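You operate a simulated robot arm through the tools that you are given. There is no shell and no other tool. Be economical: measure what you need, move in short steps, check, and stop when the job is done.

The job below is to be done with a simulated robot arm. You get a single attempt, and the scene is never put back.

Task
Measure the returns tray's port plug and kit it with its seal box.
Fine: the box of the size measured; both in the red kit tray; drawer shut, caliper open again. Set down upright: what you pick out.

It is judged by the outcome, as a careful person would: the job done as asked, and still so three seconds after it is handed in. It fails if anything else is knocked over, pushed out of place, dropped, spilled or broken. Lids that push on must go on centred and level and be pressed home; caps that screw on are set level and turned clockwise until they are tight.

Robot
A 7-joint arm with a two-finger gripper on a trunk, on a base that drives. Base frame: it is fixed to the floor where the robot stands at the start and does not move with it; the origin is under the middle of the robot, x ahead of it, y to its left, z up. Readings come in mm, rad, newtons and seconds.
With the tool pointing down near the work surface it reaches from about 220 to 460 mm from the robot's upright axis, wherever it stands. Its first joint turns from -2.897 to 2.897 rad. Places, roughly: bed of the caliper [500, 500, 900]; caliper jaw [400, 500, 900]; inside of the red kit tray [500, 300, 900]; seal drawer [500, 700, 800]; set key [600, 500, 900]. Payload 2.94 kg.
The tool frame sits at the grasp point between the pads (the TCP): z along the fingers, y along the line on which they close. The tips reach 30 mm beyond it. Largest opening 138 mm; the body of the gripper starts 109 mm behind the TCP.
Orientation is that of the tool frame in the base frame, as a unit quaternion [w, x, y, z]. With the fingers straight down and closing along the base's y, the tool's x points along the base's -x, its y along +y and its z along -z.

Tools
- The arm moves only by the tool move_arm. Its argument "commands" is one flat list of numbers, 7 for each row, row after row: the shift along the tool's x, y, z in mm, then the turn, a rotation vector about the tool's x, y, z in rad, then the opening, from 0 (shut) to 1 (fully open). In form: [x, y, z, wx, wy, wz, fingers, x, y, z, wx, wy, wz, fingers, ...]. A call has 1 to 10 rows; each row is the pose to reach, as a shift and turn from the pose commanded when the call began, along the tool's axes at that moment. Rows are played at 5 a second. More than 50 mm and 0.15 rad between two rows, or a gripper value outside its range, and nothing of the call is played. Where a pose cannot be reached the arm comes as near as it can. A force on the tool above 40 N (or 10 N above the force at the start of the call, whichever is more), or a blocked arm, ends the call early, and 0.2 s more pass. Each finger halts on what it meets, pressing with about 45 N; the grip force reading is that of the motor and also rises with nothing between the fingers. The clock runs only during rows and for 0.2 s after the last one: add rows that repeat a pose to give the fingers time. It gives the time, the measured TCP pose, the force on the tool (base axes), the opening and the grip force at its end, in the units of the frame above (readings bear some noise), with the torque about the TCP (base axes, N m) and any sound that the robot's microphone picked up, and new pictures: "views" is both (left out), scene, wrist or none.
- Cameras (640 x 400 px; columns grow to the right, rows downward): "scene" is now at [-15, 175.3, 1534]; the picture's right is [0.54, -0.84, 0.00], its down [-0.66, -0.42, -0.62] and it looks along [0.53, 0.34, -0.78] (base axes); focal length 291 px, centre (320, 200). "wrist" rides on the gripper at [71, 19, -146] in the tool frame; the picture's right is [-0.26, 0.97, 0.00], its down [-0.85, -0.23, -0.48] and it looks along [-0.46, -0.12, 0.88] (tool axes); focal length 280 px, centre (320, 200). There is no depth. A picture from a camera that has moved, and an enlarged one, comes with that camera's place and axes in the base frame and with its lens.
- slide_trunk(by): slides the trunk up (or, below 0, down) by that many mm; the arm and the scene camera ride with it, the base frame stays. It gives what a move gives, with no picture.
- roll_base(legs): drives the robot by 1 to 6 legs, each [ahead, left, turn to the left] in mm, mm and rad, along the robot's own axes; the way and the turn of a leg run together, so that a leg with both is an arc; at most 1500 mm and 3.142 rad a leg. The arm and the cameras ride along, it lands a little off, and it stops where it bumps. It gives what a move gives, and a new picture of the scene camera.
- turn_head(pan, tilt): turns the head with the scene camera to pan (to the left, within 1.501 rad either way) and tilt (down, from -0.506 to 1.204), counted from straight ahead of the robot. It gives what a move gives, and a new picture of the scene camera.
- inspect(camera, box): a new picture of the part [left, top, right, bottom] of that camera's present view, enlarged. No time passes.
- close_job(): hands the job in; it is judged then, once.

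Go step by step. Nothing tells you exact positions but the pictures and the camera data: compare them with the known pose of the tool, close in by small moves and look again before you grip or let go. The budget is 120 turns and 260 pictures, counting those below and the enlarged ones. Unless the task says otherwise, let go and move clear before handing in, and close with one line.

The tools are called after "Call:" as name(argument=value, ...) on one line, values as JSON. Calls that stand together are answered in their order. move_arm: Moves the arm, as the interface text tells. Its arguments: {"type":"object","properties":{"commands":{"type":"array","items":{"type":"number"}},"views":{"type":"string","enum":["both","scene","wrist","none"]}},"required":["commands"]} The other tools are called the same way: slide_trunk (by) slides the trunk up or down; roll_base (legs) drives the base; turn_head (pan, tilt) turns the head that bears the scene camera; inspect (camera, box) takes an enlarged picture of a part of a camera's view; close_job () hands the job in.

At the start:

```text
time: 0.0
eef_pos: [195.0, 385.7, 1150.4]
orientation: [0.001, 0.0, 1.0, 0.0]
force: [0.7, -0.2, -0.5]
wrist_torque: [0.0, -0.01, 0.01]
width: 138.0
grasp_force: 0.0
trunk travel left (down, up): [-400.0, 54.0]
robot x, y, heading: [2.9, -1.4, -0.001]
head pan, tilt: [0.571, 0.897]
```

scene: 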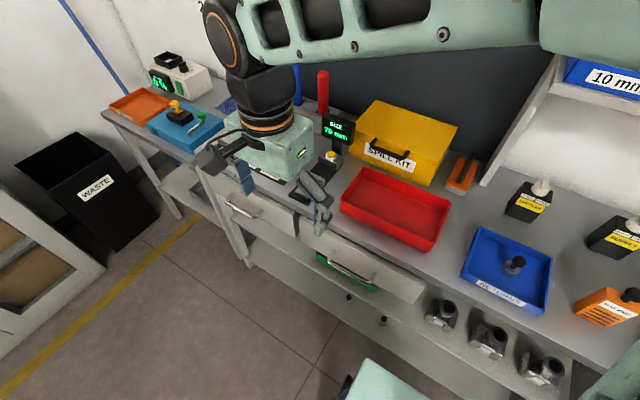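
wrist: 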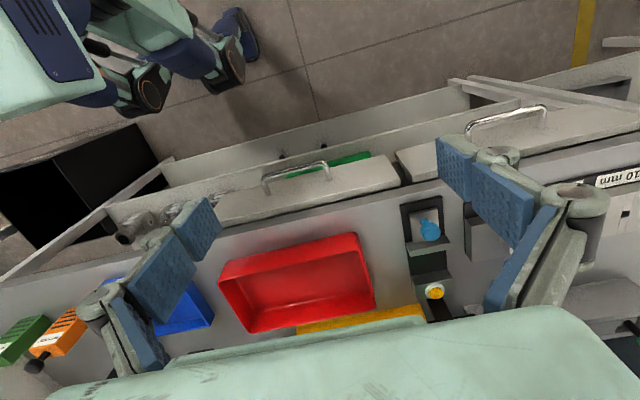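

I see the bench with a red kit tray, a blue returns tray with a small dark plug, a caliper with a display, and drawers. I will enlarge the views to get details.

Call:
inspect(camera="scene", box=[440, 200, 600, 300])

Call:
inspect(camera="scene", box=[180, 90, 420, 240])

Call:
inspect(camera="wrist", box=[380, 60, 640, 320])

```text
4.00 times, centred on (520, 250) of scene
camera zoom: at [-15.0, 175.3, 1534.0], right [0.54, -0.84, 0.0], down [-0.66, -0.42, -0.62], along [0.53, 0.34, -0.78], focal length 1163 px, centre (-480, 0)
```

zoom: 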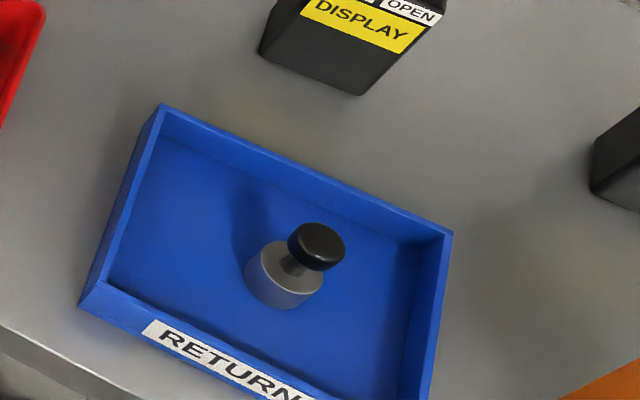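

```text
2.67 times, centred on (300, 165) of scene
camera zoom: at [-15.0, 175.3, 1534.0], right [0.54, -0.84, 0.0], down [-0.66, -0.42, -0.62], along [0.53, 0.34, -0.78], focal length 775 px, centre (373, 293)
```

zoom: 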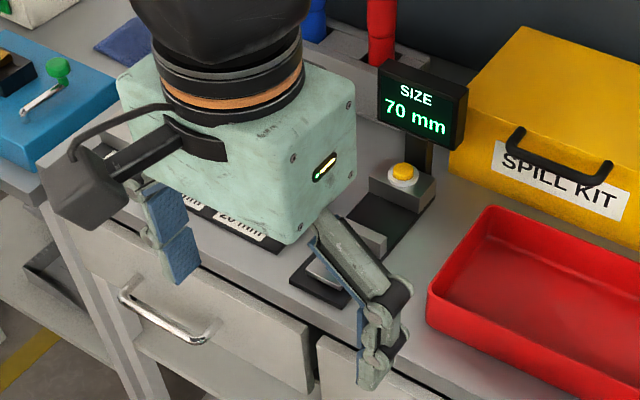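

```text
1.54 times, centred on (510, 190) of wrist
camera zoom: at [125.3, 404.7, 1294.3], right [0.26, 0.97, 0.0], down [0.85, -0.23, 0.48], along [0.46, -0.12, -0.88], focal length 431 px, centre (28, 215)
```

zoom: 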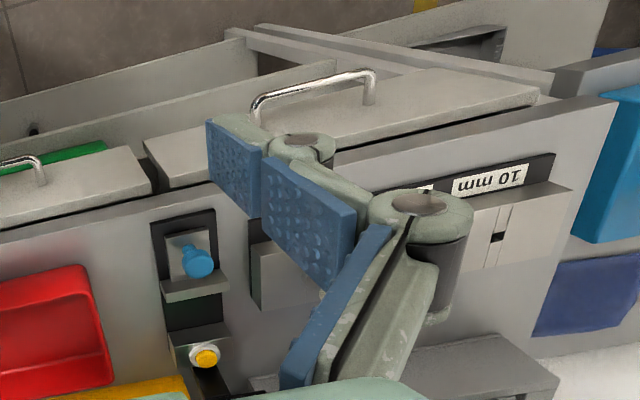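

The gripper hides the caliper, so I'll move the arm to the right toward the returns tray and look again.

Call:
move_arm(commands=[0, -50, 0, 0, 0, 0, 1, 0, -100, 0, 0, 0, 0, 1, 0, -150, 0, 0, 0, 0, 1, 0, -200, 0, 0, 0, 0, 1, 0, -250, 0, 0, 0, 0, 1, 0, -300, 0, 0, 0, 0, 1, 0, -350, 0, 0, 0, 0, 1, -30, -385, 0, 0, 0, 0, 1, -60, -400, 0, 0, 0, 0, 1])

Call:
turn_head(pan=0.8, tilt=0.8)

```text
time: 0.8
eef_pos: [191.6, 228.4, 1107.4]
orientation: [-0.092, 0.012, 0.995, -0.027]
force: [0.4, 0.8, 0.1]
wrist_torque: [-0.05, -0.04, -0.02]
width: 138.2
grasp_force: 0.0
trunk travel left (down, up): [-400.0, 54.0]
robot x, y, heading: [3.5, -1.5, 0.002]
head pan, tilt: [0.571, 0.897]
stopped in row 4: the arm was blocked; the commanded pose is now the measured one
camera scene: at [-17.5, 175.5, 1530.9], right [0.55, -0.83, 0.0], down [-0.67, -0.44, -0.59], along [0.49, 0.33, -0.81], focal length 291 px, centre (320, 200)
camera wrist: at [149.8, 257.9, 1260.3], right [0.28, 0.96, -0.1], down [0.92, -0.23, 0.33], along [0.29, -0.18, -0.94], focal length 280 px, centre (320, 200)
```

scene: 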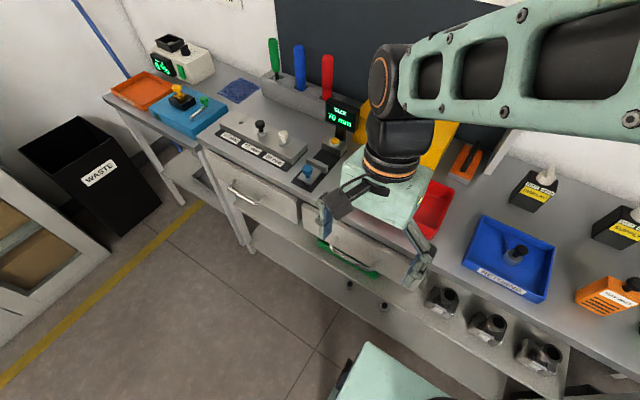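
wrist: 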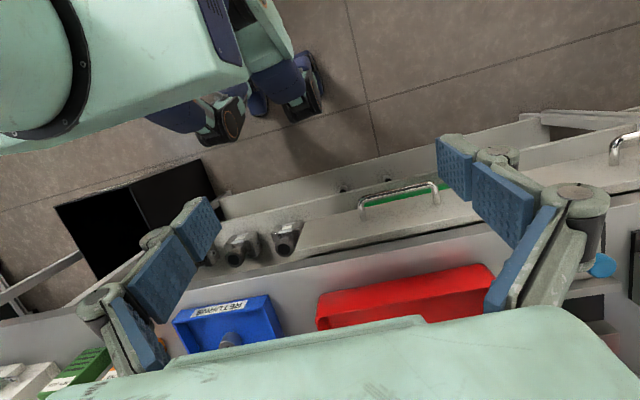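

```text
time: 1.6
eef_pos: [190.9, 229.6, 1107.9]
orientation: [-0.09, 0.011, 0.996, -0.027]
force: [0.1, -0.3, -0.2]
wrist_torque: [-0.01, -0.02, 0.0]
width: 138.1
grasp_force: 0.1
trunk travel left (down, up): [-400.0, 54.0]
robot x, y, heading: [0.0, -4.2, -0.005]
head pan, tilt: [0.799, 0.799]
camera scene: at [-22.5, 192.3, 1541.7], right [0.72, -0.7, 0.0], down [-0.5, -0.51, -0.7], along [0.49, 0.5, -0.72], focal length 291 px, centre (320, 200)
```

scene: 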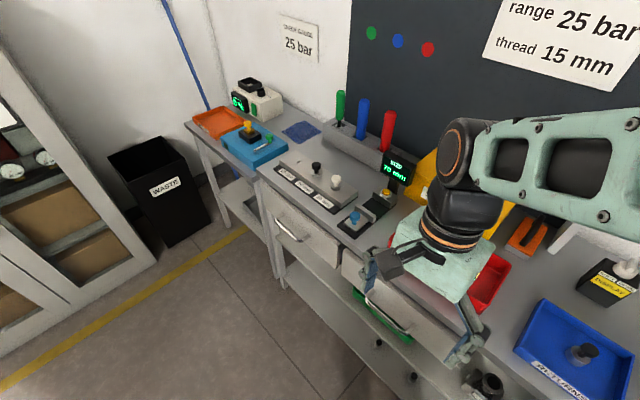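

The arm stopped short because it came too close to its own body, but the caliper is visible now. I'll zoom in on it and the drawers.

Call:
inspect(camera="scene", box=[260, 130, 420, 230])

Call:
inspect(camera="scene", box=[180, 60, 420, 210])

Call:
inspect(camera="scene", box=[260, 200, 500, 350])

```text
4.00 times, centred on (340, 180) of scene
camera zoom: at [-22.5, 192.3, 1541.7], right [0.72, -0.7, 0.0], down [-0.5, -0.51, -0.7], along [0.49, 0.5, -0.72], focal length 1163 px, centre (240, 280)
```

zoom: 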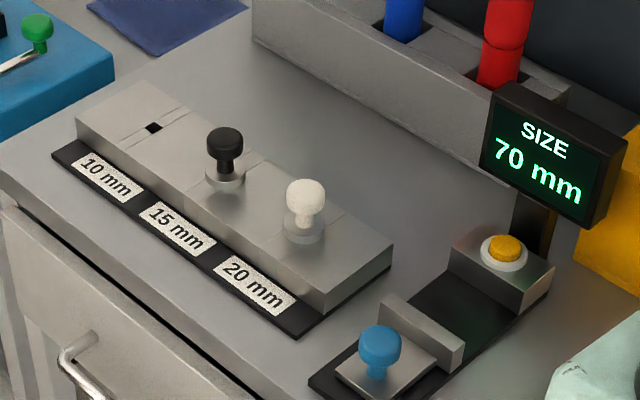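

```text
2.67 times, centred on (300, 135) of scene
camera zoom: at [-22.5, 192.3, 1541.7], right [0.72, -0.7, 0.0], down [-0.5, -0.51, -0.7], along [0.49, 0.5, -0.72], focal length 775 px, centre (373, 373)
```

zoom: 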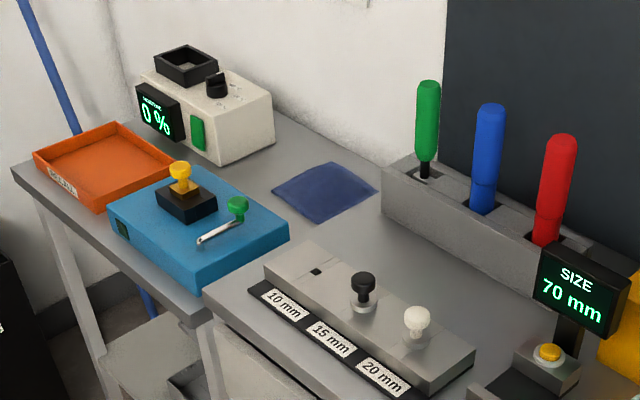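

```text
2.67 times, centred on (380, 275) of scene
camera zoom: at [-22.5, 192.3, 1541.7], right [0.72, -0.7, 0.0], down [-0.5, -0.51, -0.7], along [0.49, 0.5, -0.72], focal length 775 px, centre (160, 0)
```

zoom: 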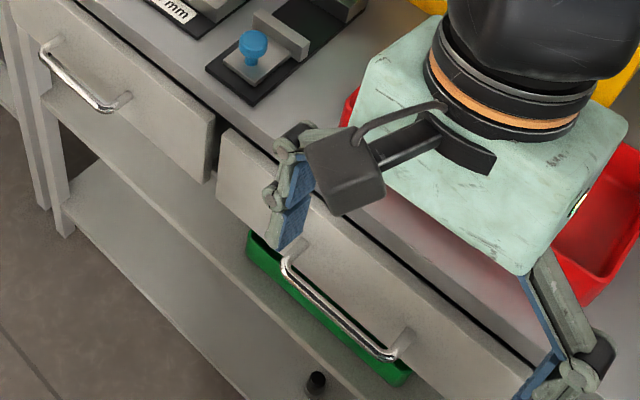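

The caliper has a movable jaw with a blue knob in front, a fixed anvil with the yellow set key behind it, and the display. I'll drive the base closer so one standing place reaches the plug, the caliper and the kit tray.

Call:
roll_base(legs=[[0, 235, 0], [100, 0, 0]])

```text
time: 5.0
eef_pos: [290.1, 462.6, 1107.4]
orientation: [-0.091, 0.01, 0.995, -0.027]
force: [0.1, 0.4, 1.0]
wrist_torque: [-0.02, -0.06, 0.0]
width: 138.0
grasp_force: 0.0
trunk travel left (down, up): [-400.0, 54.0]
robot x, y, heading: [98.7, 235.4, 0.001]
head pan, tilt: [0.799, 0.799]
camera scene: at [76.5, 426.2, 1541.7], right [0.72, -0.7, 0.0], down [-0.5, -0.51, -0.7], along [0.49, 0.5, -0.72], focal length 291 px, centre (320, 200)
```

scene: 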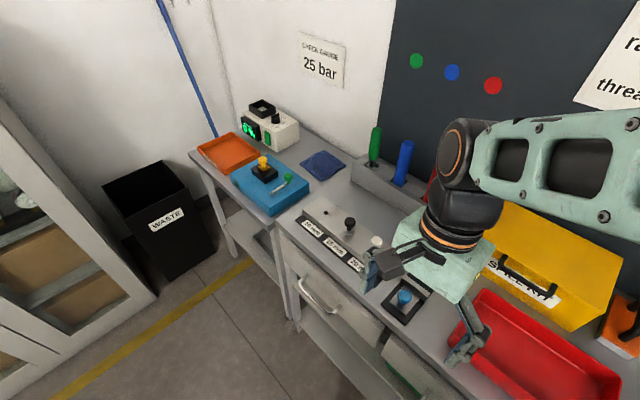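

No bump so far, so I'll drive a little further forward, then straighten the arm.

Call:
roll_base(legs=[[50, 0, 0]])

Call:
move_arm(commands=[-30, 0, -10, -0.03, -0.1, -0.01, 1, -50, 0, -20, -0.054, -0.18, -0.022, 1, -50, 0, -20, -0.054, -0.18, -0.022, 1])

Call:
turn_head(pan=0.5, tilt=0.95)

```text
time: 5.8
eef_pos: [290.6, 463.4, 1107.9]
orientation: [-0.09, 0.011, 0.996, -0.027]
force: [-0.1, 0.5, -0.6]
wrist_torque: [-0.01, -0.02, 0.03]
width: 138.4
grasp_force: 0.1
trunk travel left (down, up): [-400.0, 54.0]
robot x, y, heading: [98.0, 235.8, 0.003]
head pan, tilt: [0.799, 0.799]
stopped in leg 1: the robot was blocked; the commanded pose is now the measured one
camera scene: at [76.7, 426.2, 1541.7], right [0.72, -0.7, 0.0], down [-0.5, -0.51, -0.7], along [0.49, 0.5, -0.72], focal length 291 px, centre (320, 200)
```

scene: 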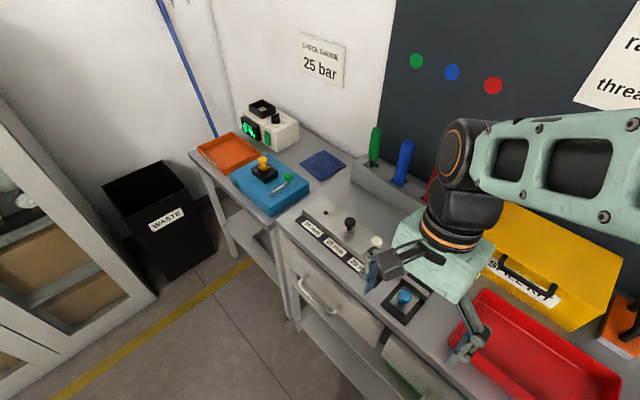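

```text
time: 6.6
eef_pos: [342.6, 463.4, 1117.6]
orientation: [0.0, 0.0, 1.0, -0.001]
force: [0.2, 0.5, 0.3]
wrist_torque: [0.0, 0.03, 0.01]
width: 138.1
grasp_force: 0.0
trunk travel left (down, up): [-400.0, 54.0]
robot x, y, heading: [101.3, 234.4, -0.006]
head pan, tilt: [0.799, 0.799]
camera scene: at [76.8, 426.2, 1541.7], right [0.72, -0.7, 0.0], down [-0.5, -0.51, -0.7], along [0.49, 0.5, -0.72], focal length 291 px, centre (320, 200)
camera wrist: at [272.5, 481.7, 1261.5], right [0.26, 0.97, 0.0], down [0.85, -0.23, 0.48], along [0.46, -0.12, -0.88], focal length 280 px, centre (320, 200)
```

scene: 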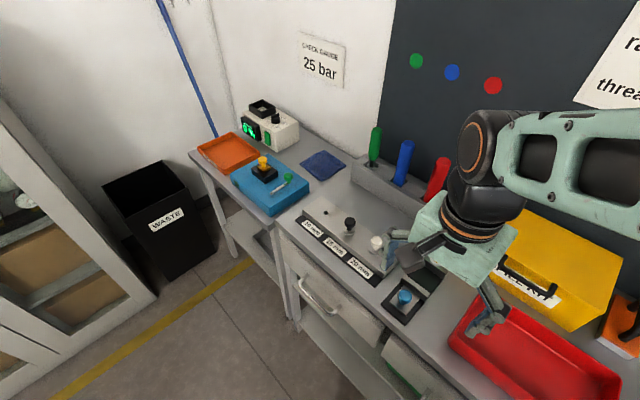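
wrist: 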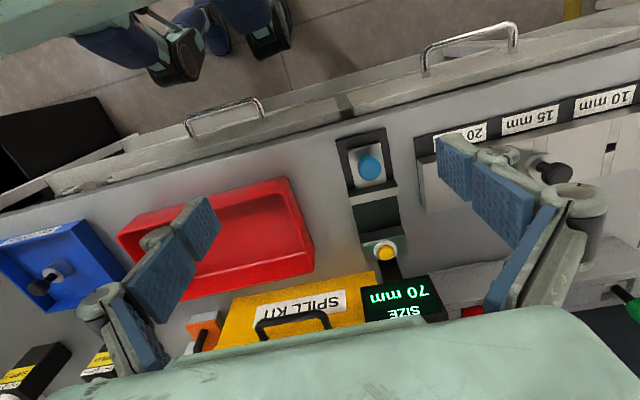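

```text
time: 7.4
eef_pos: [342.0, 462.8, 1117.4]
orientation: [-0.001, 0.0, 1.0, 0.0]
force: [-0.1, -0.1, 0.6]
wrist_torque: [0.05, 0.0, 0.04]
width: 137.9
grasp_force: 0.0
trunk travel left (down, up): [-400.0, 54.0]
robot x, y, heading: [96.5, 233.0, -0.004]
head pan, tilt: [0.499, 0.949]
camera scene: at [81.1, 413.0, 1533.4], right [0.59, -0.81, 0.0], down [-0.63, -0.47, -0.62], along [0.5, 0.37, -0.79], focal length 291 px, centre (320, 200)
```

scene: 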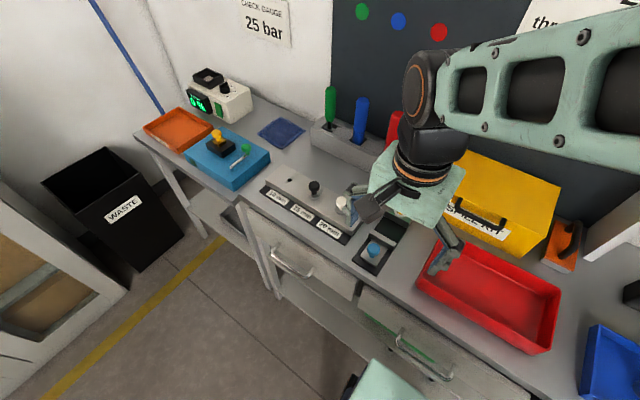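

The bench stops the base at x≈100. The caliper's knob is near (411, 509), the anvil face near x≈537 and the set key near (550, 507). I'll drive right to stand in front of the returns tray and bring the gripper over the plug.

Call:
roll_base(legs=[[-15, 0, 0], [0, -200, 0]])

Call:
move_arm(commands=[-20, -45, 0, 0, 0, 0, 1, -35, -90, 0, 0, 0, 0, 1, -45, -135, 0, 0, 0, 0, 1, -55, -180, 0, 0, 0, 0, 1, -55, -220, 0, 0, 0, 0, 1, -55, -250, 0, 0, 0, 0, 1, -55, -250, 0, 0, 0, 0, 1])

```text
time: 10.1
eef_pos: [327.6, 264.8, 1117.4]
orientation: [-0.001, 0.0, 1.0, -0.001]
force: [-0.5, 0.2, -0.7]
wrist_torque: [0.01, 0.0, 0.01]
width: 137.8
grasp_force: 0.1
trunk travel left (down, up): [-400.0, 54.0]
robot x, y, heading: [82.7, 35.5, 0.001]
head pan, tilt: [0.499, 0.949]
camera scene: at [65.5, 213.1, 1532.1], right [0.59, -0.81, 0.0], down [-0.64, -0.47, -0.6], along [0.49, 0.36, -0.8], focal length 291 px, centre (320, 200)
```

scene: 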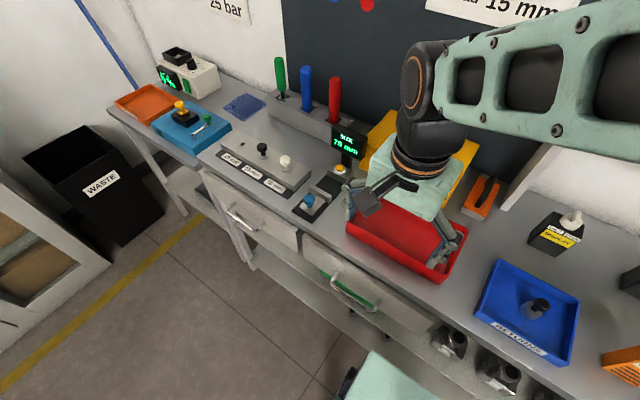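

```text
time: 11.7
eef_pos: [384.7, 13.5, 1117.6]
orientation: [0.0, -0.001, 1.0, -0.001]
force: [0.0, 0.7, -0.3]
wrist_torque: [0.01, 0.01, 0.03]
width: 138.3
grasp_force: 0.1
trunk travel left (down, up): [-400.0, 54.0]
robot x, y, heading: [86.9, 35.1, -0.003]
head pan, tilt: [0.499, 0.949]
camera scene: at [64.4, 212.4, 1530.3], right [0.59, -0.81, 0.0], down [-0.66, -0.48, -0.58], along [0.47, 0.34, -0.81], focal length 291 px, centre (320, 200)
camera wrist: at [313.5, 32.3, 1261.7], right [0.26, 0.97, 0.0], down [0.85, -0.23, 0.48], along [0.46, -0.12, -0.88], focal length 280 px, centre (320, 200)
```

scene: 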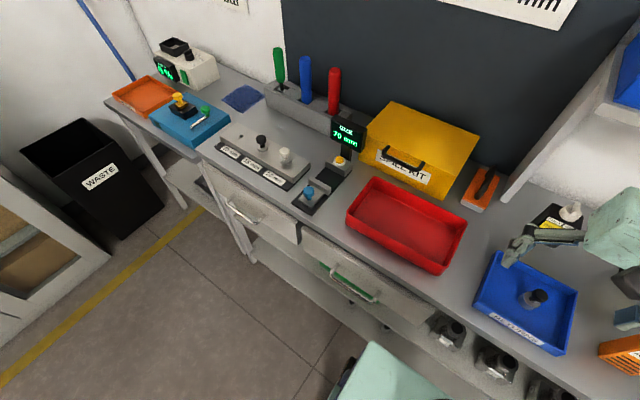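
wrist: 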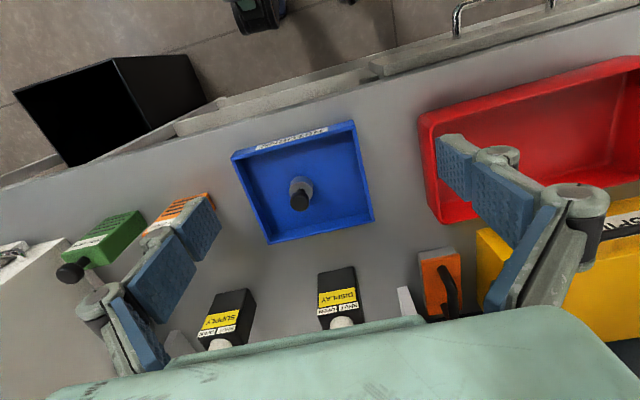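

Call:
inspect(camera="wrist", box=[220, 110, 380, 250])

Call:
inspect(camera="scene", box=[440, 230, 640, 355])

Call:
inspect(camera="scene", box=[200, 100, 400, 225])

```text
2.86 times, centred on (300, 180) of wrist
camera zoom: at [313.5, 32.3, 1261.7], right [0.26, 0.97, 0.0], down [0.85, -0.23, 0.48], along [0.46, -0.12, -0.88], focal length 801 px, centre (377, 257)
```

zoom: 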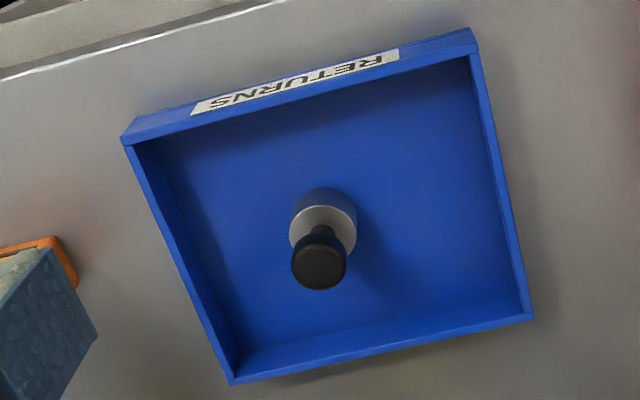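

```text
3.20 times, centred on (540, 292) of scene
camera zoom: at [64.4, 212.4, 1530.3], right [0.59, -0.81, 0.0], down [-0.66, -0.48, -0.58], along [0.47, 0.34, -0.81], focal length 930 px, centre (-384, -96)
```

zoom: 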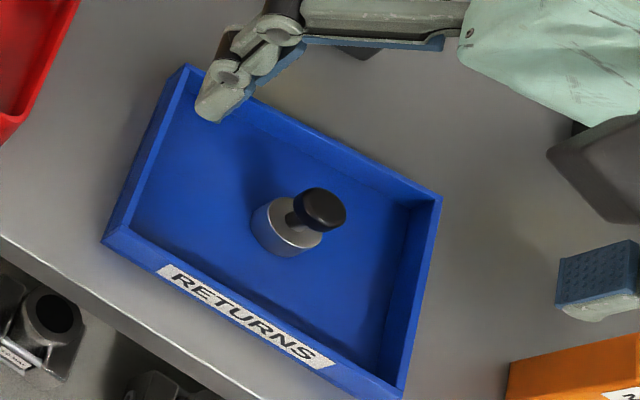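

```text
3.20 times, centred on (300, 162) of scene
camera zoom: at [64.4, 212.4, 1530.3], right [0.59, -0.81, 0.0], down [-0.66, -0.48, -0.58], along [0.47, 0.34, -0.81], focal length 930 px, centre (384, 320)
```

zoom: 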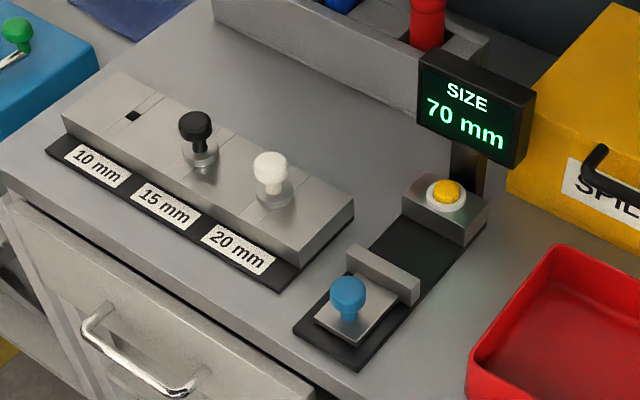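

The plug, a grey puck with a black knob, is near (465, -33) with the knob top at about z 960. I'll come above it and look closer.

Call:
move_arm(commands=[-40, -25, 20, 0, 0, 0, 1, -80, -46.5, 45, 0, 0, 0, 1, -80, -46.5, 87, 0, 0, 0, 1, -80, -46.5, 87, 0, 0, 0, 1])

Call:
inspect(camera="wrist", box=[160, 60, 480, 260])

Call:
turn_head(pan=-0.3, tilt=0.85)

```text
refused: row 1 steps farther than a row can; nothing moved
```

```text
2.00 times, centred on (320, 160) of wrist
camera zoom: at [313.5, 32.3, 1261.7], right [0.26, 0.97, 0.0], down [0.85, -0.23, 0.48], along [0.46, -0.12, -0.88], focal length 561 px, centre (320, 280)
```

zoom: 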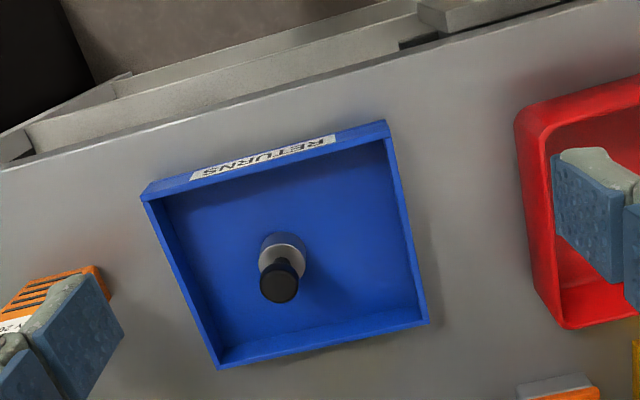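

```text
time: 12.8
eef_pos: [384.2, 14.3, 1116.8]
orientation: [-0.001, 0.0, 1.0, 0.0]
force: [0.0, -0.1, -0.7]
wrist_torque: [-0.01, 0.01, 0.02]
width: 138.2
grasp_force: 0.0
trunk travel left (down, up): [-400.0, 54.0]
robot x, y, heading: [83.6, 33.2, -0.001]
head pan, tilt: [-0.3, 0.85]
camera scene: at [68.3, 214.6, 1536.2], right [0.58, -0.81, 0.0], down [-0.62, -0.44, -0.65], along [0.53, 0.38, -0.76], focal length 291 px, centre (320, 200)
```

scene: 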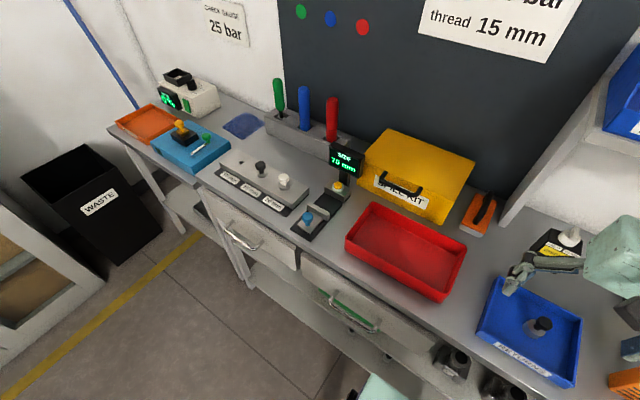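

The step was too long. I'll redo it with shorter rows.

Call:
move_arm(commands=[-35, -20, 15, 0, 0, 0, 1, -70, -40, 35, 0, 0, 0, 1, -80, -46.5, 75, 0, 0, 0, 1, -80, -46.5, 97, 0, 0, 0, 1, -80, -46.5, 97, 0, 0, 0, 1])

Call:
inspect(camera="wrist", box=[160, 60, 480, 260])

```text
time: 14.0
eef_pos: [463.1, -32.3, 1020.4]
orientation: [-0.002, 0.0, 1.0, 0.001]
force: [-0.1, 0.9, -0.2]
wrist_torque: [-0.03, -0.03, 0.02]
width: 138.0
grasp_force: 0.1
trunk travel left (down, up): [-400.0, 54.0]
robot x, y, heading: [84.0, 35.5, 0.001]
head pan, tilt: [-0.3, 0.85]
camera scene: at [80.2, 146.6, 1537.7], right [-0.29, -0.96, 0.0], down [-0.72, 0.22, -0.66], along [0.63, -0.19, -0.75], focal length 291 px, centre (320, 200)
camera wrist: at [393.3, -13.3, 1163.8], right [0.26, 0.97, 0.0], down [0.85, -0.23, 0.47], along [0.46, -0.12, -0.88], focal length 280 px, centre (320, 200)
```

scene: 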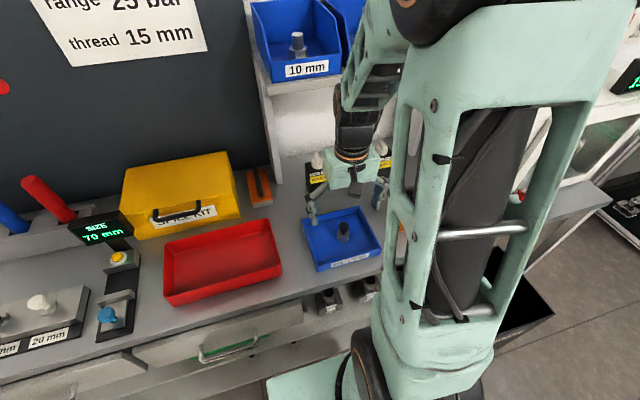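
wrist: 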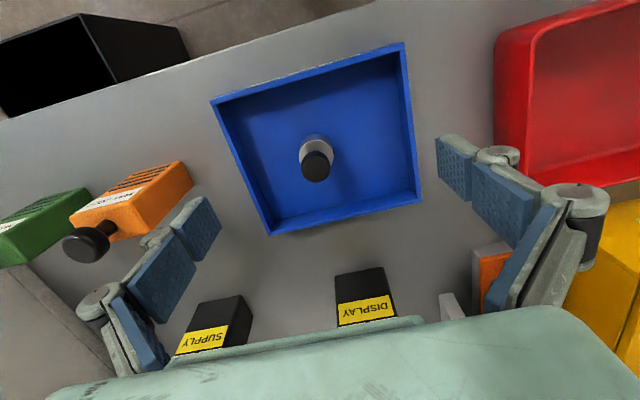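

```text
2.00 times, centred on (320, 160) of wrist
camera zoom: at [393.3, -13.3, 1163.8], right [0.26, 0.97, 0.0], down [0.85, -0.23, 0.47], along [0.46, -0.12, -0.88], focal length 561 px, centre (320, 280)
```

zoom: 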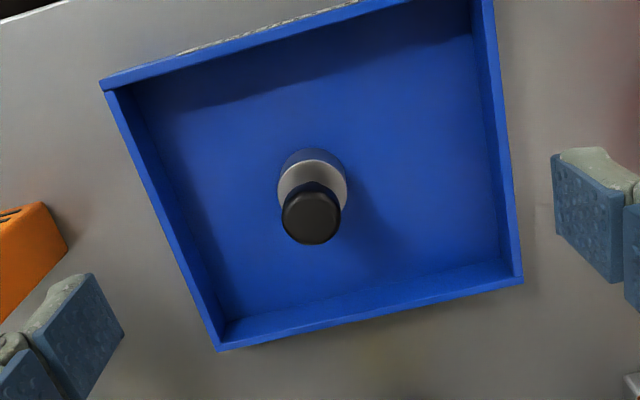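

The two wrist views put the knob top nearer z≈933, so I want a second check. I'll zoom the scene camera on it.

Call:
inspect(camera="scene", box=[280, 180, 400, 280])

Call:
inspect(camera="scene", box=[0, 170, 240, 370])

```text
4.00 times, centred on (340, 230) of scene
camera zoom: at [80.2, 146.6, 1537.7], right [-0.29, -0.96, 0.0], down [-0.72, 0.22, -0.66], along [0.63, -0.19, -0.75], focal length 1163 px, centre (240, 80)
```

zoom: 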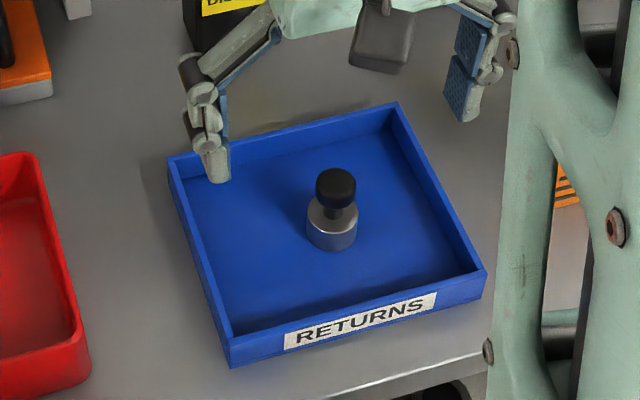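

```text
2.00 times, centred on (120, 270) of scene
camera zoom: at [80.2, 146.6, 1537.7], right [-0.29, -0.96, 0.0], down [-0.72, 0.22, -0.66], along [0.63, -0.19, -0.75], focal length 582 px, centre (720, 60)
```

zoom: 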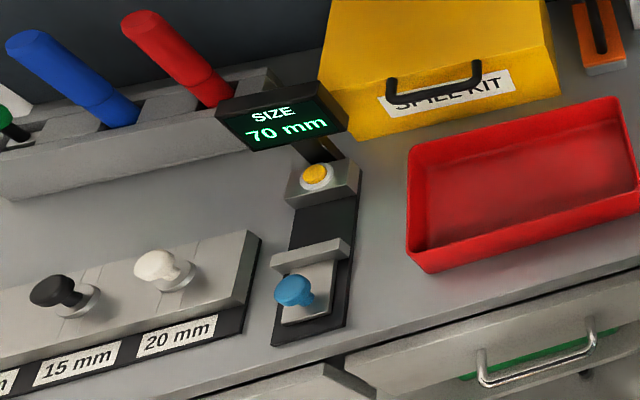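

Triangulating the views gives the plug at about (486, -42): knob top z≈930, puck top ≈900, tray floor ≈872. I'll move over it and check alignment just above the knob.

Call:
move_arm(commands=[-23, -10, 0, 0, 0, 0, 1, -23, -10, 25, 0, 0, 0, 0.6, -23, -10, 45, 0, 0, 0, 0.6, -23, -10, 45, 0, 0, 0, 0.6])

Call:
inspect(camera="scene", box=[280, 180, 400, 280])

```text
time: 15.0
eef_pos: [486.3, -43.2, 974.6]
orientation: [-0.001, 0.0, 1.0, 0.0]
force: [-0.6, -0.2, -0.1]
wrist_torque: [-0.01, -0.02, 0.04]
width: 82.7
grasp_force: 0.1
trunk travel left (down, up): [-400.0, 54.0]
robot x, y, heading: [86.0, 32.8, -0.001]
head pan, tilt: [-0.3, 0.85]
camera scene: at [80.2, 146.6, 1537.7], right [-0.29, -0.96, 0.0], down [-0.72, 0.22, -0.66], along [0.63, -0.19, -0.75], focal length 291 px, centre (320, 200)
camera wrist: at [416.1, -23.8, 1118.4], right [0.26, 0.97, 0.0], down [0.85, -0.23, 0.47], along [0.46, -0.12, -0.88], focal length 280 px, centre (320, 200)
```

scene: 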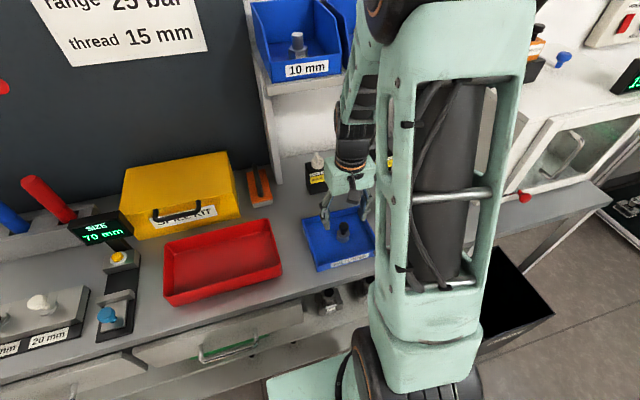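
wrist: 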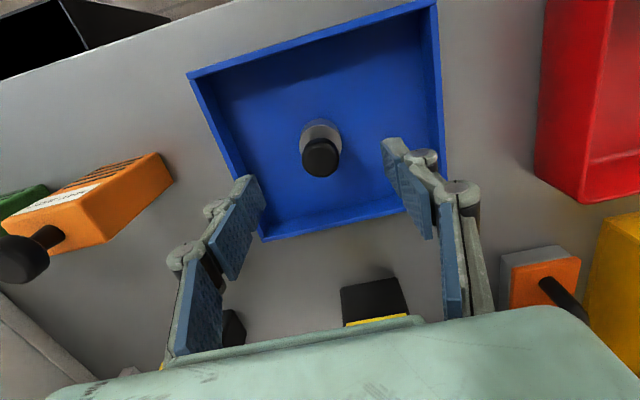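

```text
4.00 times, centred on (340, 230) of scene
camera zoom: at [80.2, 146.6, 1537.7], right [-0.29, -0.96, 0.0], down [-0.72, 0.22, -0.66], along [0.63, -0.19, -0.75], focal length 1163 px, centre (240, 80)
```

zoom: 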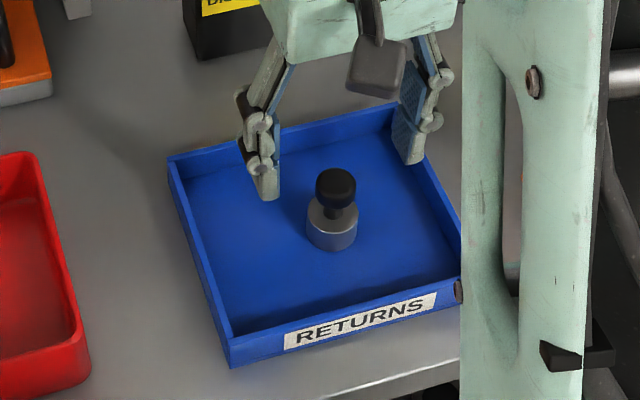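

Alignment looks good. I'll descend so the tips sit just above the puck and close gently on the knob.

Call:
move_arm(commands=[2, 1, 18, 0, 0, 0, 0.5, 2, 1, 37, 0, 0, 0, 0.4, 2, 1, 37, 0, 0, 0, 0.4])

Call:
inspect(camera="wrist", box=[200, 60, 440, 260])

Call:
inspect(camera="scene", box=[300, 180, 380, 260])

```text
time: 15.8
eef_pos: [482.8, -41.9, 937.5]
orientation: [0.0, -0.001, 1.0, 0.0]
force: [-0.3, 0.0, 0.6]
wrist_torque: [-0.02, 0.0, 0.01]
width: 55.3
grasp_force: 0.0
trunk travel left (down, up): [-400.0, 54.0]
robot x, y, heading: [85.1, 35.3, -0.002]
head pan, tilt: [-0.3, 0.85]
camera scene: at [80.2, 146.6, 1537.7], right [-0.29, -0.96, 0.0], down [-0.72, 0.22, -0.66], along [0.63, -0.19, -0.75], focal length 291 px, centre (320, 200)
camera wrist: at [413.3, -22.9, 1082.4], right [0.26, 0.97, 0.0], down [0.85, -0.23, 0.47], along [0.46, -0.12, -0.88], focal length 280 px, centre (320, 200)
```

scene: 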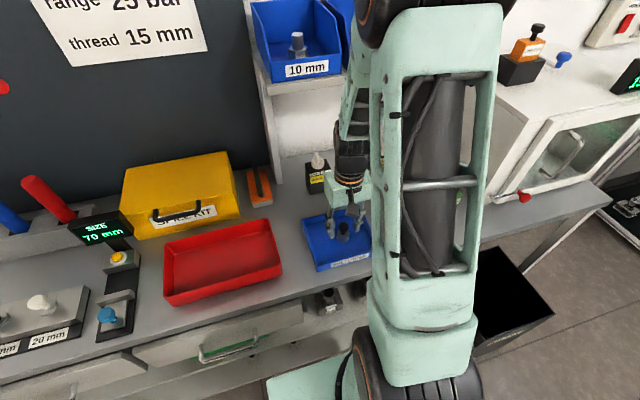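
wrist: 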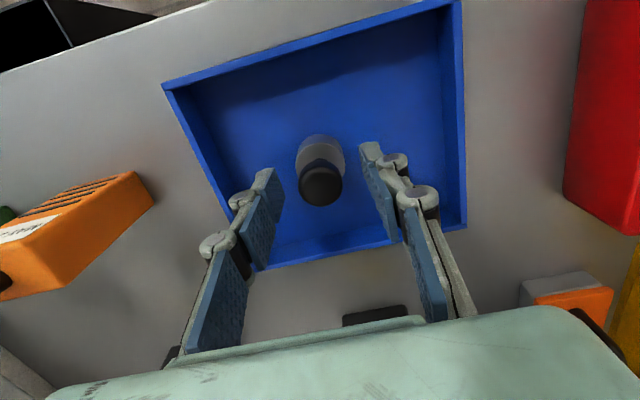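

```text
2.00 times, centred on (320, 160) of wrist
camera zoom: at [413.3, -22.9, 1082.4], right [0.26, 0.97, 0.0], down [0.85, -0.23, 0.47], along [0.46, -0.12, -0.88], focal length 561 px, centre (320, 280)
```

zoom: 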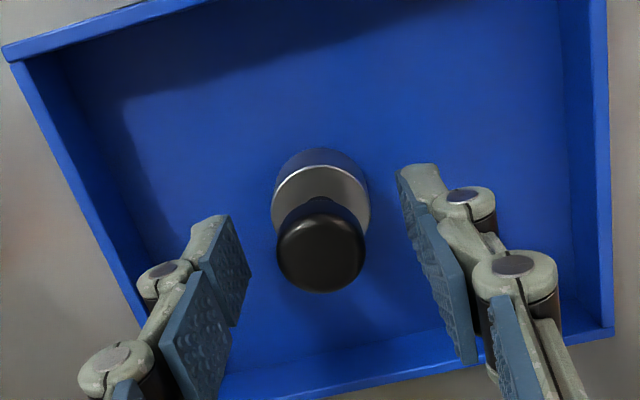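

```text
5.00 times, centred on (340, 220) of scene
camera zoom: at [80.2, 146.6, 1537.7], right [-0.29, -0.96, 0.0], down [-0.72, 0.22, -0.66], along [0.63, -0.19, -0.75], focal length 1454 px, centre (220, 100)
```

zoom: 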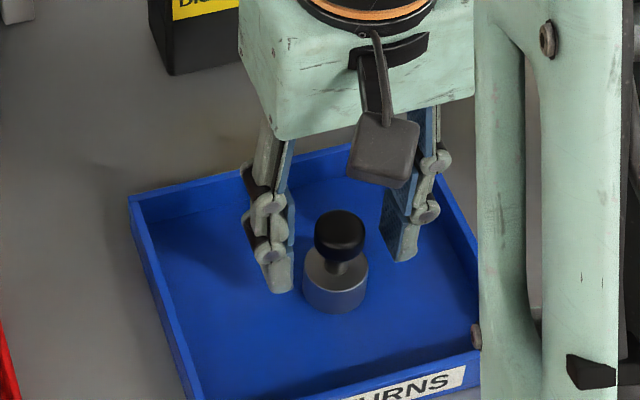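

A refined fit gives the plug at (480, -40.5): knob top ≈941, puck top ≈911, tray floor ≈880. I'll raise the tips a little so they close on the knob only.

Call:
move_arm(commands=[3, 1.5, -9, 0, 0, 0, 0.4, 3, 1.5, -9, 0, 0, 0, 0.25, 3, 1.5, -9, 0, 0, 0, 0.12, 3, 1.5, -9, 0, 0, 0, 0.12, 3, 1.5, -9, 0, 0, 0, 0.12], views="wrist")

Call:
inspect(camera="scene", box=[300, 180, 380, 260])

```text
time: 17.0
eef_pos: [480.2, -40.0, 947.3]
orientation: [0.0, 0.0, 1.0, 0.0]
force: [0.5, 0.0, -0.1]
wrist_torque: [-0.01, 0.02, 0.0]
width: 24.1
grasp_force: 44.5
trunk travel left (down, up): [-400.0, 54.0]
robot x, y, heading: [84.6, 34.0, 0.0]
head pan, tilt: [-0.3, 0.85]
camera wrist: at [410.3, -20.9, 1091.8], right [0.26, 0.97, 0.0], down [0.85, -0.23, 0.47], along [0.46, -0.12, -0.88], focal length 280 px, centre (320, 200)
```

wrist: 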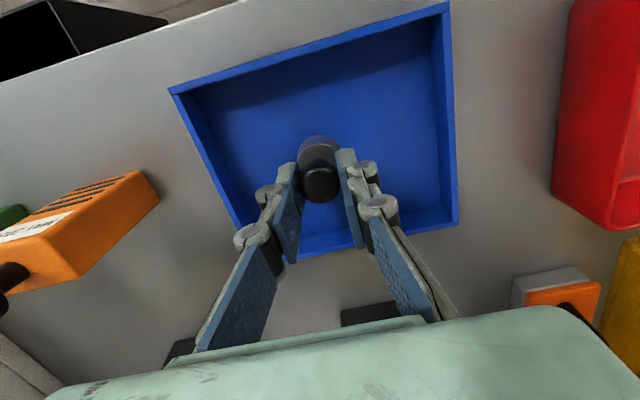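

```text
5.00 times, centred on (340, 220) of scene
camera zoom: at [80.3, 146.6, 1537.7], right [-0.29, -0.96, 0.0], down [-0.72, 0.22, -0.66], along [0.63, -0.19, -0.75], focal length 1454 px, centre (220, 100)
```

zoom: 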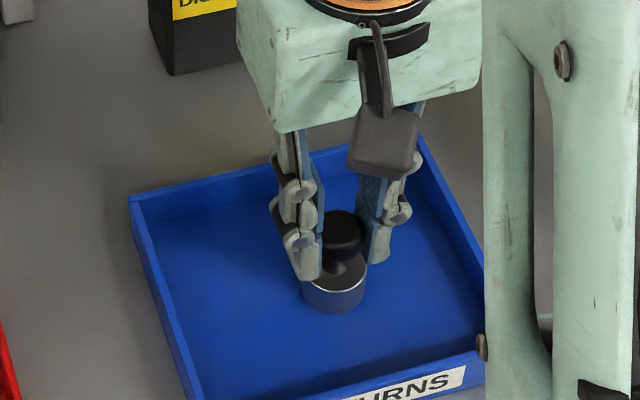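

The knob is held at 24 mm width. I'll lift straight up, then retract a little before driving to the caliper.

Call:
move_arm(commands=[0, 0, -20, 0, 0, 0, 0.12, 0, 0, -60, 0, 0, 0, 0.12, 20, 0, -100, 0, 0, 0, 0.12, 50, 15, -130, 0, 0, 0, 0.12, 80, 30, -150, 0, 0, 0, 0.12, 80, 30, -150, 0, 0, 0, 0.12], views="both")

```text
time: 18.4
eef_pos: [395.3, -9.8, 1088.7]
orientation: [-0.014, 0.001, 1.0, 0.001]
force: [-0.3, -0.1, -1.0]
wrist_torque: [-0.02, -0.02, 0.01]
width: 24.3
grasp_force: 44.9
trunk travel left (down, up): [-400.0, 54.0]
robot x, y, heading: [86.6, 36.1, 0.001]
head pan, tilt: [-0.3, 0.85]
camera scene: at [81.0, 139.5, 1543.0], right [-0.37, -0.93, 0.0], down [-0.66, 0.26, -0.71], along [0.66, -0.26, -0.71], focal length 291 px, centre (320, 200)
camera wrist: at [329.7, 9.6, 1235.7], right [0.26, 0.96, 0.0], down [0.86, -0.23, 0.45], along [0.43, -0.12, -0.89], focal length 280 px, centre (320, 200)
```

scene: 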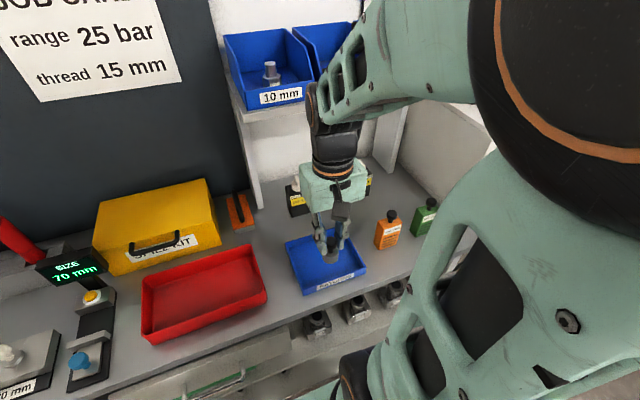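
wrist: 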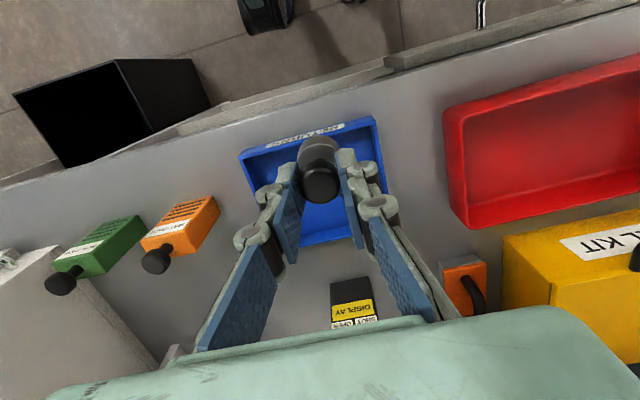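

The plug hangs securely. I'll drive left to stand in front of the caliper.

Call:
roll_base(legs=[[0, 440, 0]])

Call:
turn_head(pan=-0.3, tilt=0.95)

Call:
move_arm(commands=[0, 0, 0, 0, 0, 0, 0.12])

```text
time: 22.8
eef_pos: [399.1, 429.0, 1092.0]
orientation: [-0.009, 0.005, 1.0, 0.001]
force: [-0.2, 0.1, -0.2]
wrist_torque: [0.01, 0.01, 0.03]
width: 24.1
grasp_force: 45.0
trunk travel left (down, up): [-400.0, 54.0]
robot x, y, heading: [87.8, 474.7, -0.008]
head pan, tilt: [-0.3, 0.85]
camera scene: at [83.5, 577.2, 1544.9], right [-0.41, -0.91, 0.0], down [-0.63, 0.28, -0.72], along [0.66, -0.29, -0.69], focal length 291 px, centre (320, 200)
```

scene: 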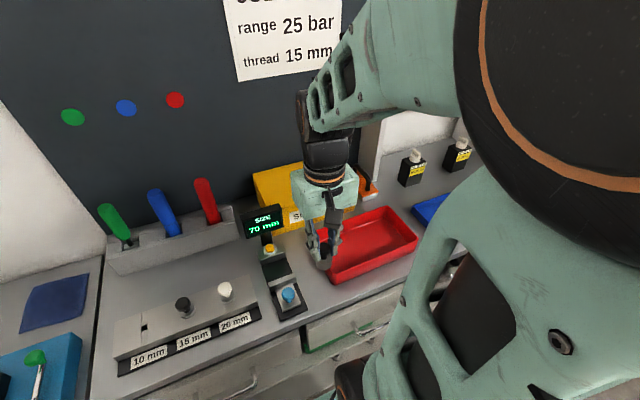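

```text
time: 23.5
eef_pos: [397.7, 428.2, 1091.8]
orientation: [-0.012, 0.005, 1.0, 0.001]
force: [0.0, 0.1, -0.5]
wrist_torque: [0.03, -0.03, 0.01]
width: 24.3
grasp_force: 45.5
trunk travel left (down, up): [-400.0, 54.0]
robot x, y, heading: [84.3, 478.6, -0.012]
head pan, tilt: [-0.3, 0.949]
camera scene: at [84.0, 578.9, 1544.4], right [-0.39, -0.92, 0.0], down [-0.64, 0.27, -0.72], along [0.67, -0.28, -0.69], focal length 291 px, centre (320, 200)
```

scene: 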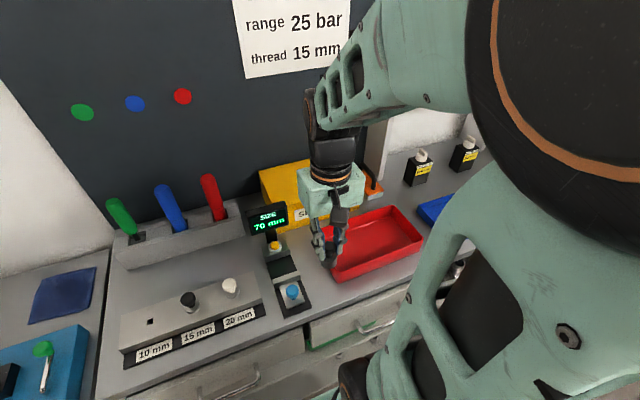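

```text
time: 23.9
eef_pos: [398.4, 430.0, 1090.5]
orientation: [-0.012, 0.004, 1.0, 0.001]
force: [-0.4, 0.6, -0.1]
wrist_torque: [-0.03, 0.01, -0.03]
width: 23.9
grasp_force: 45.1
trunk travel left (down, up): [-400.0, 54.0]
robot x, y, heading: [86.8, 477.6, -0.007]
head pan, tilt: [-0.3, 0.949]
camera scene: at [84.0, 579.0, 1544.4], right [-0.38, -0.92, 0.0], down [-0.64, 0.27, -0.72], along [0.67, -0.28, -0.69], focal length 291 px, centre (320, 200)
camera wrist: at [331.3, 448.0, 1236.7], right [0.27, 0.96, 0.0], down [0.86, -0.24, 0.46], along [0.44, -0.13, -0.89], focal length 280 px, centre (320, 200)
```

scene: 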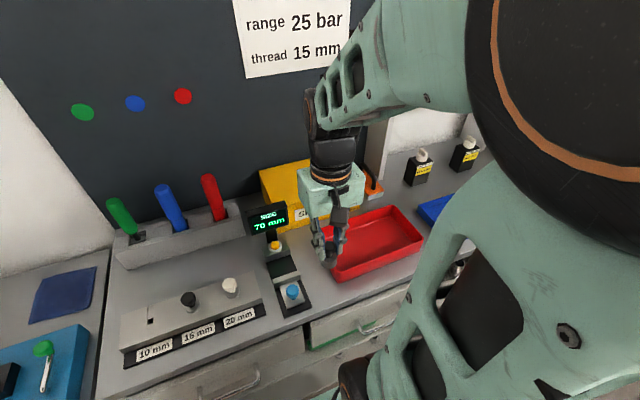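
wrist: 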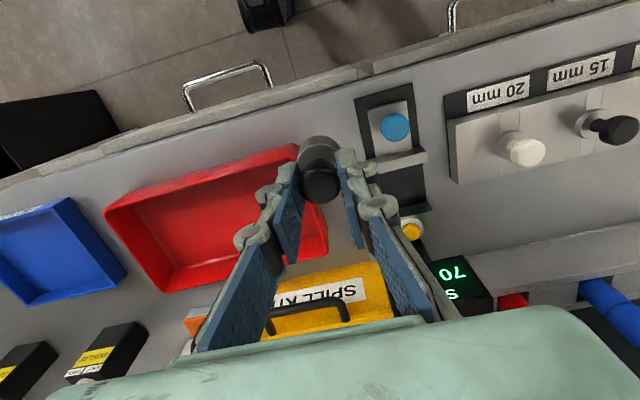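

The plug is beside the caliper. I'll zoom both cameras on the caliper to fix its position.

Call:
inspect(camera="scene", box=[230, 195, 350, 325])

Call:
inspect(camera="wrist", box=[300, 70, 480, 250])

```text
3.08 times, centred on (290, 260) of scene
camera zoom: at [84.0, 579.0, 1544.4], right [-0.38, -0.92, 0.0], down [-0.64, 0.27, -0.72], along [0.67, -0.28, -0.69], focal length 895 px, centre (412, 15)
```

zoom: 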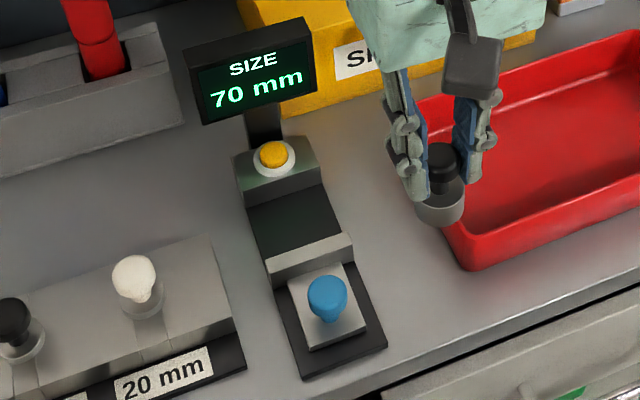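

```text
2.22 times, centred on (390, 160) of wrist
camera zoom: at [331.3, 448.0, 1236.7], right [0.27, 0.96, 0.0], down [0.86, -0.24, 0.46], along [0.44, -0.13, -0.89], focal length 623 px, centre (164, 289)
```

zoom: 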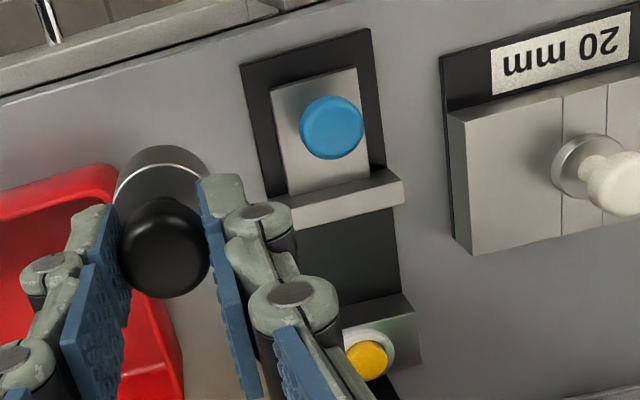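

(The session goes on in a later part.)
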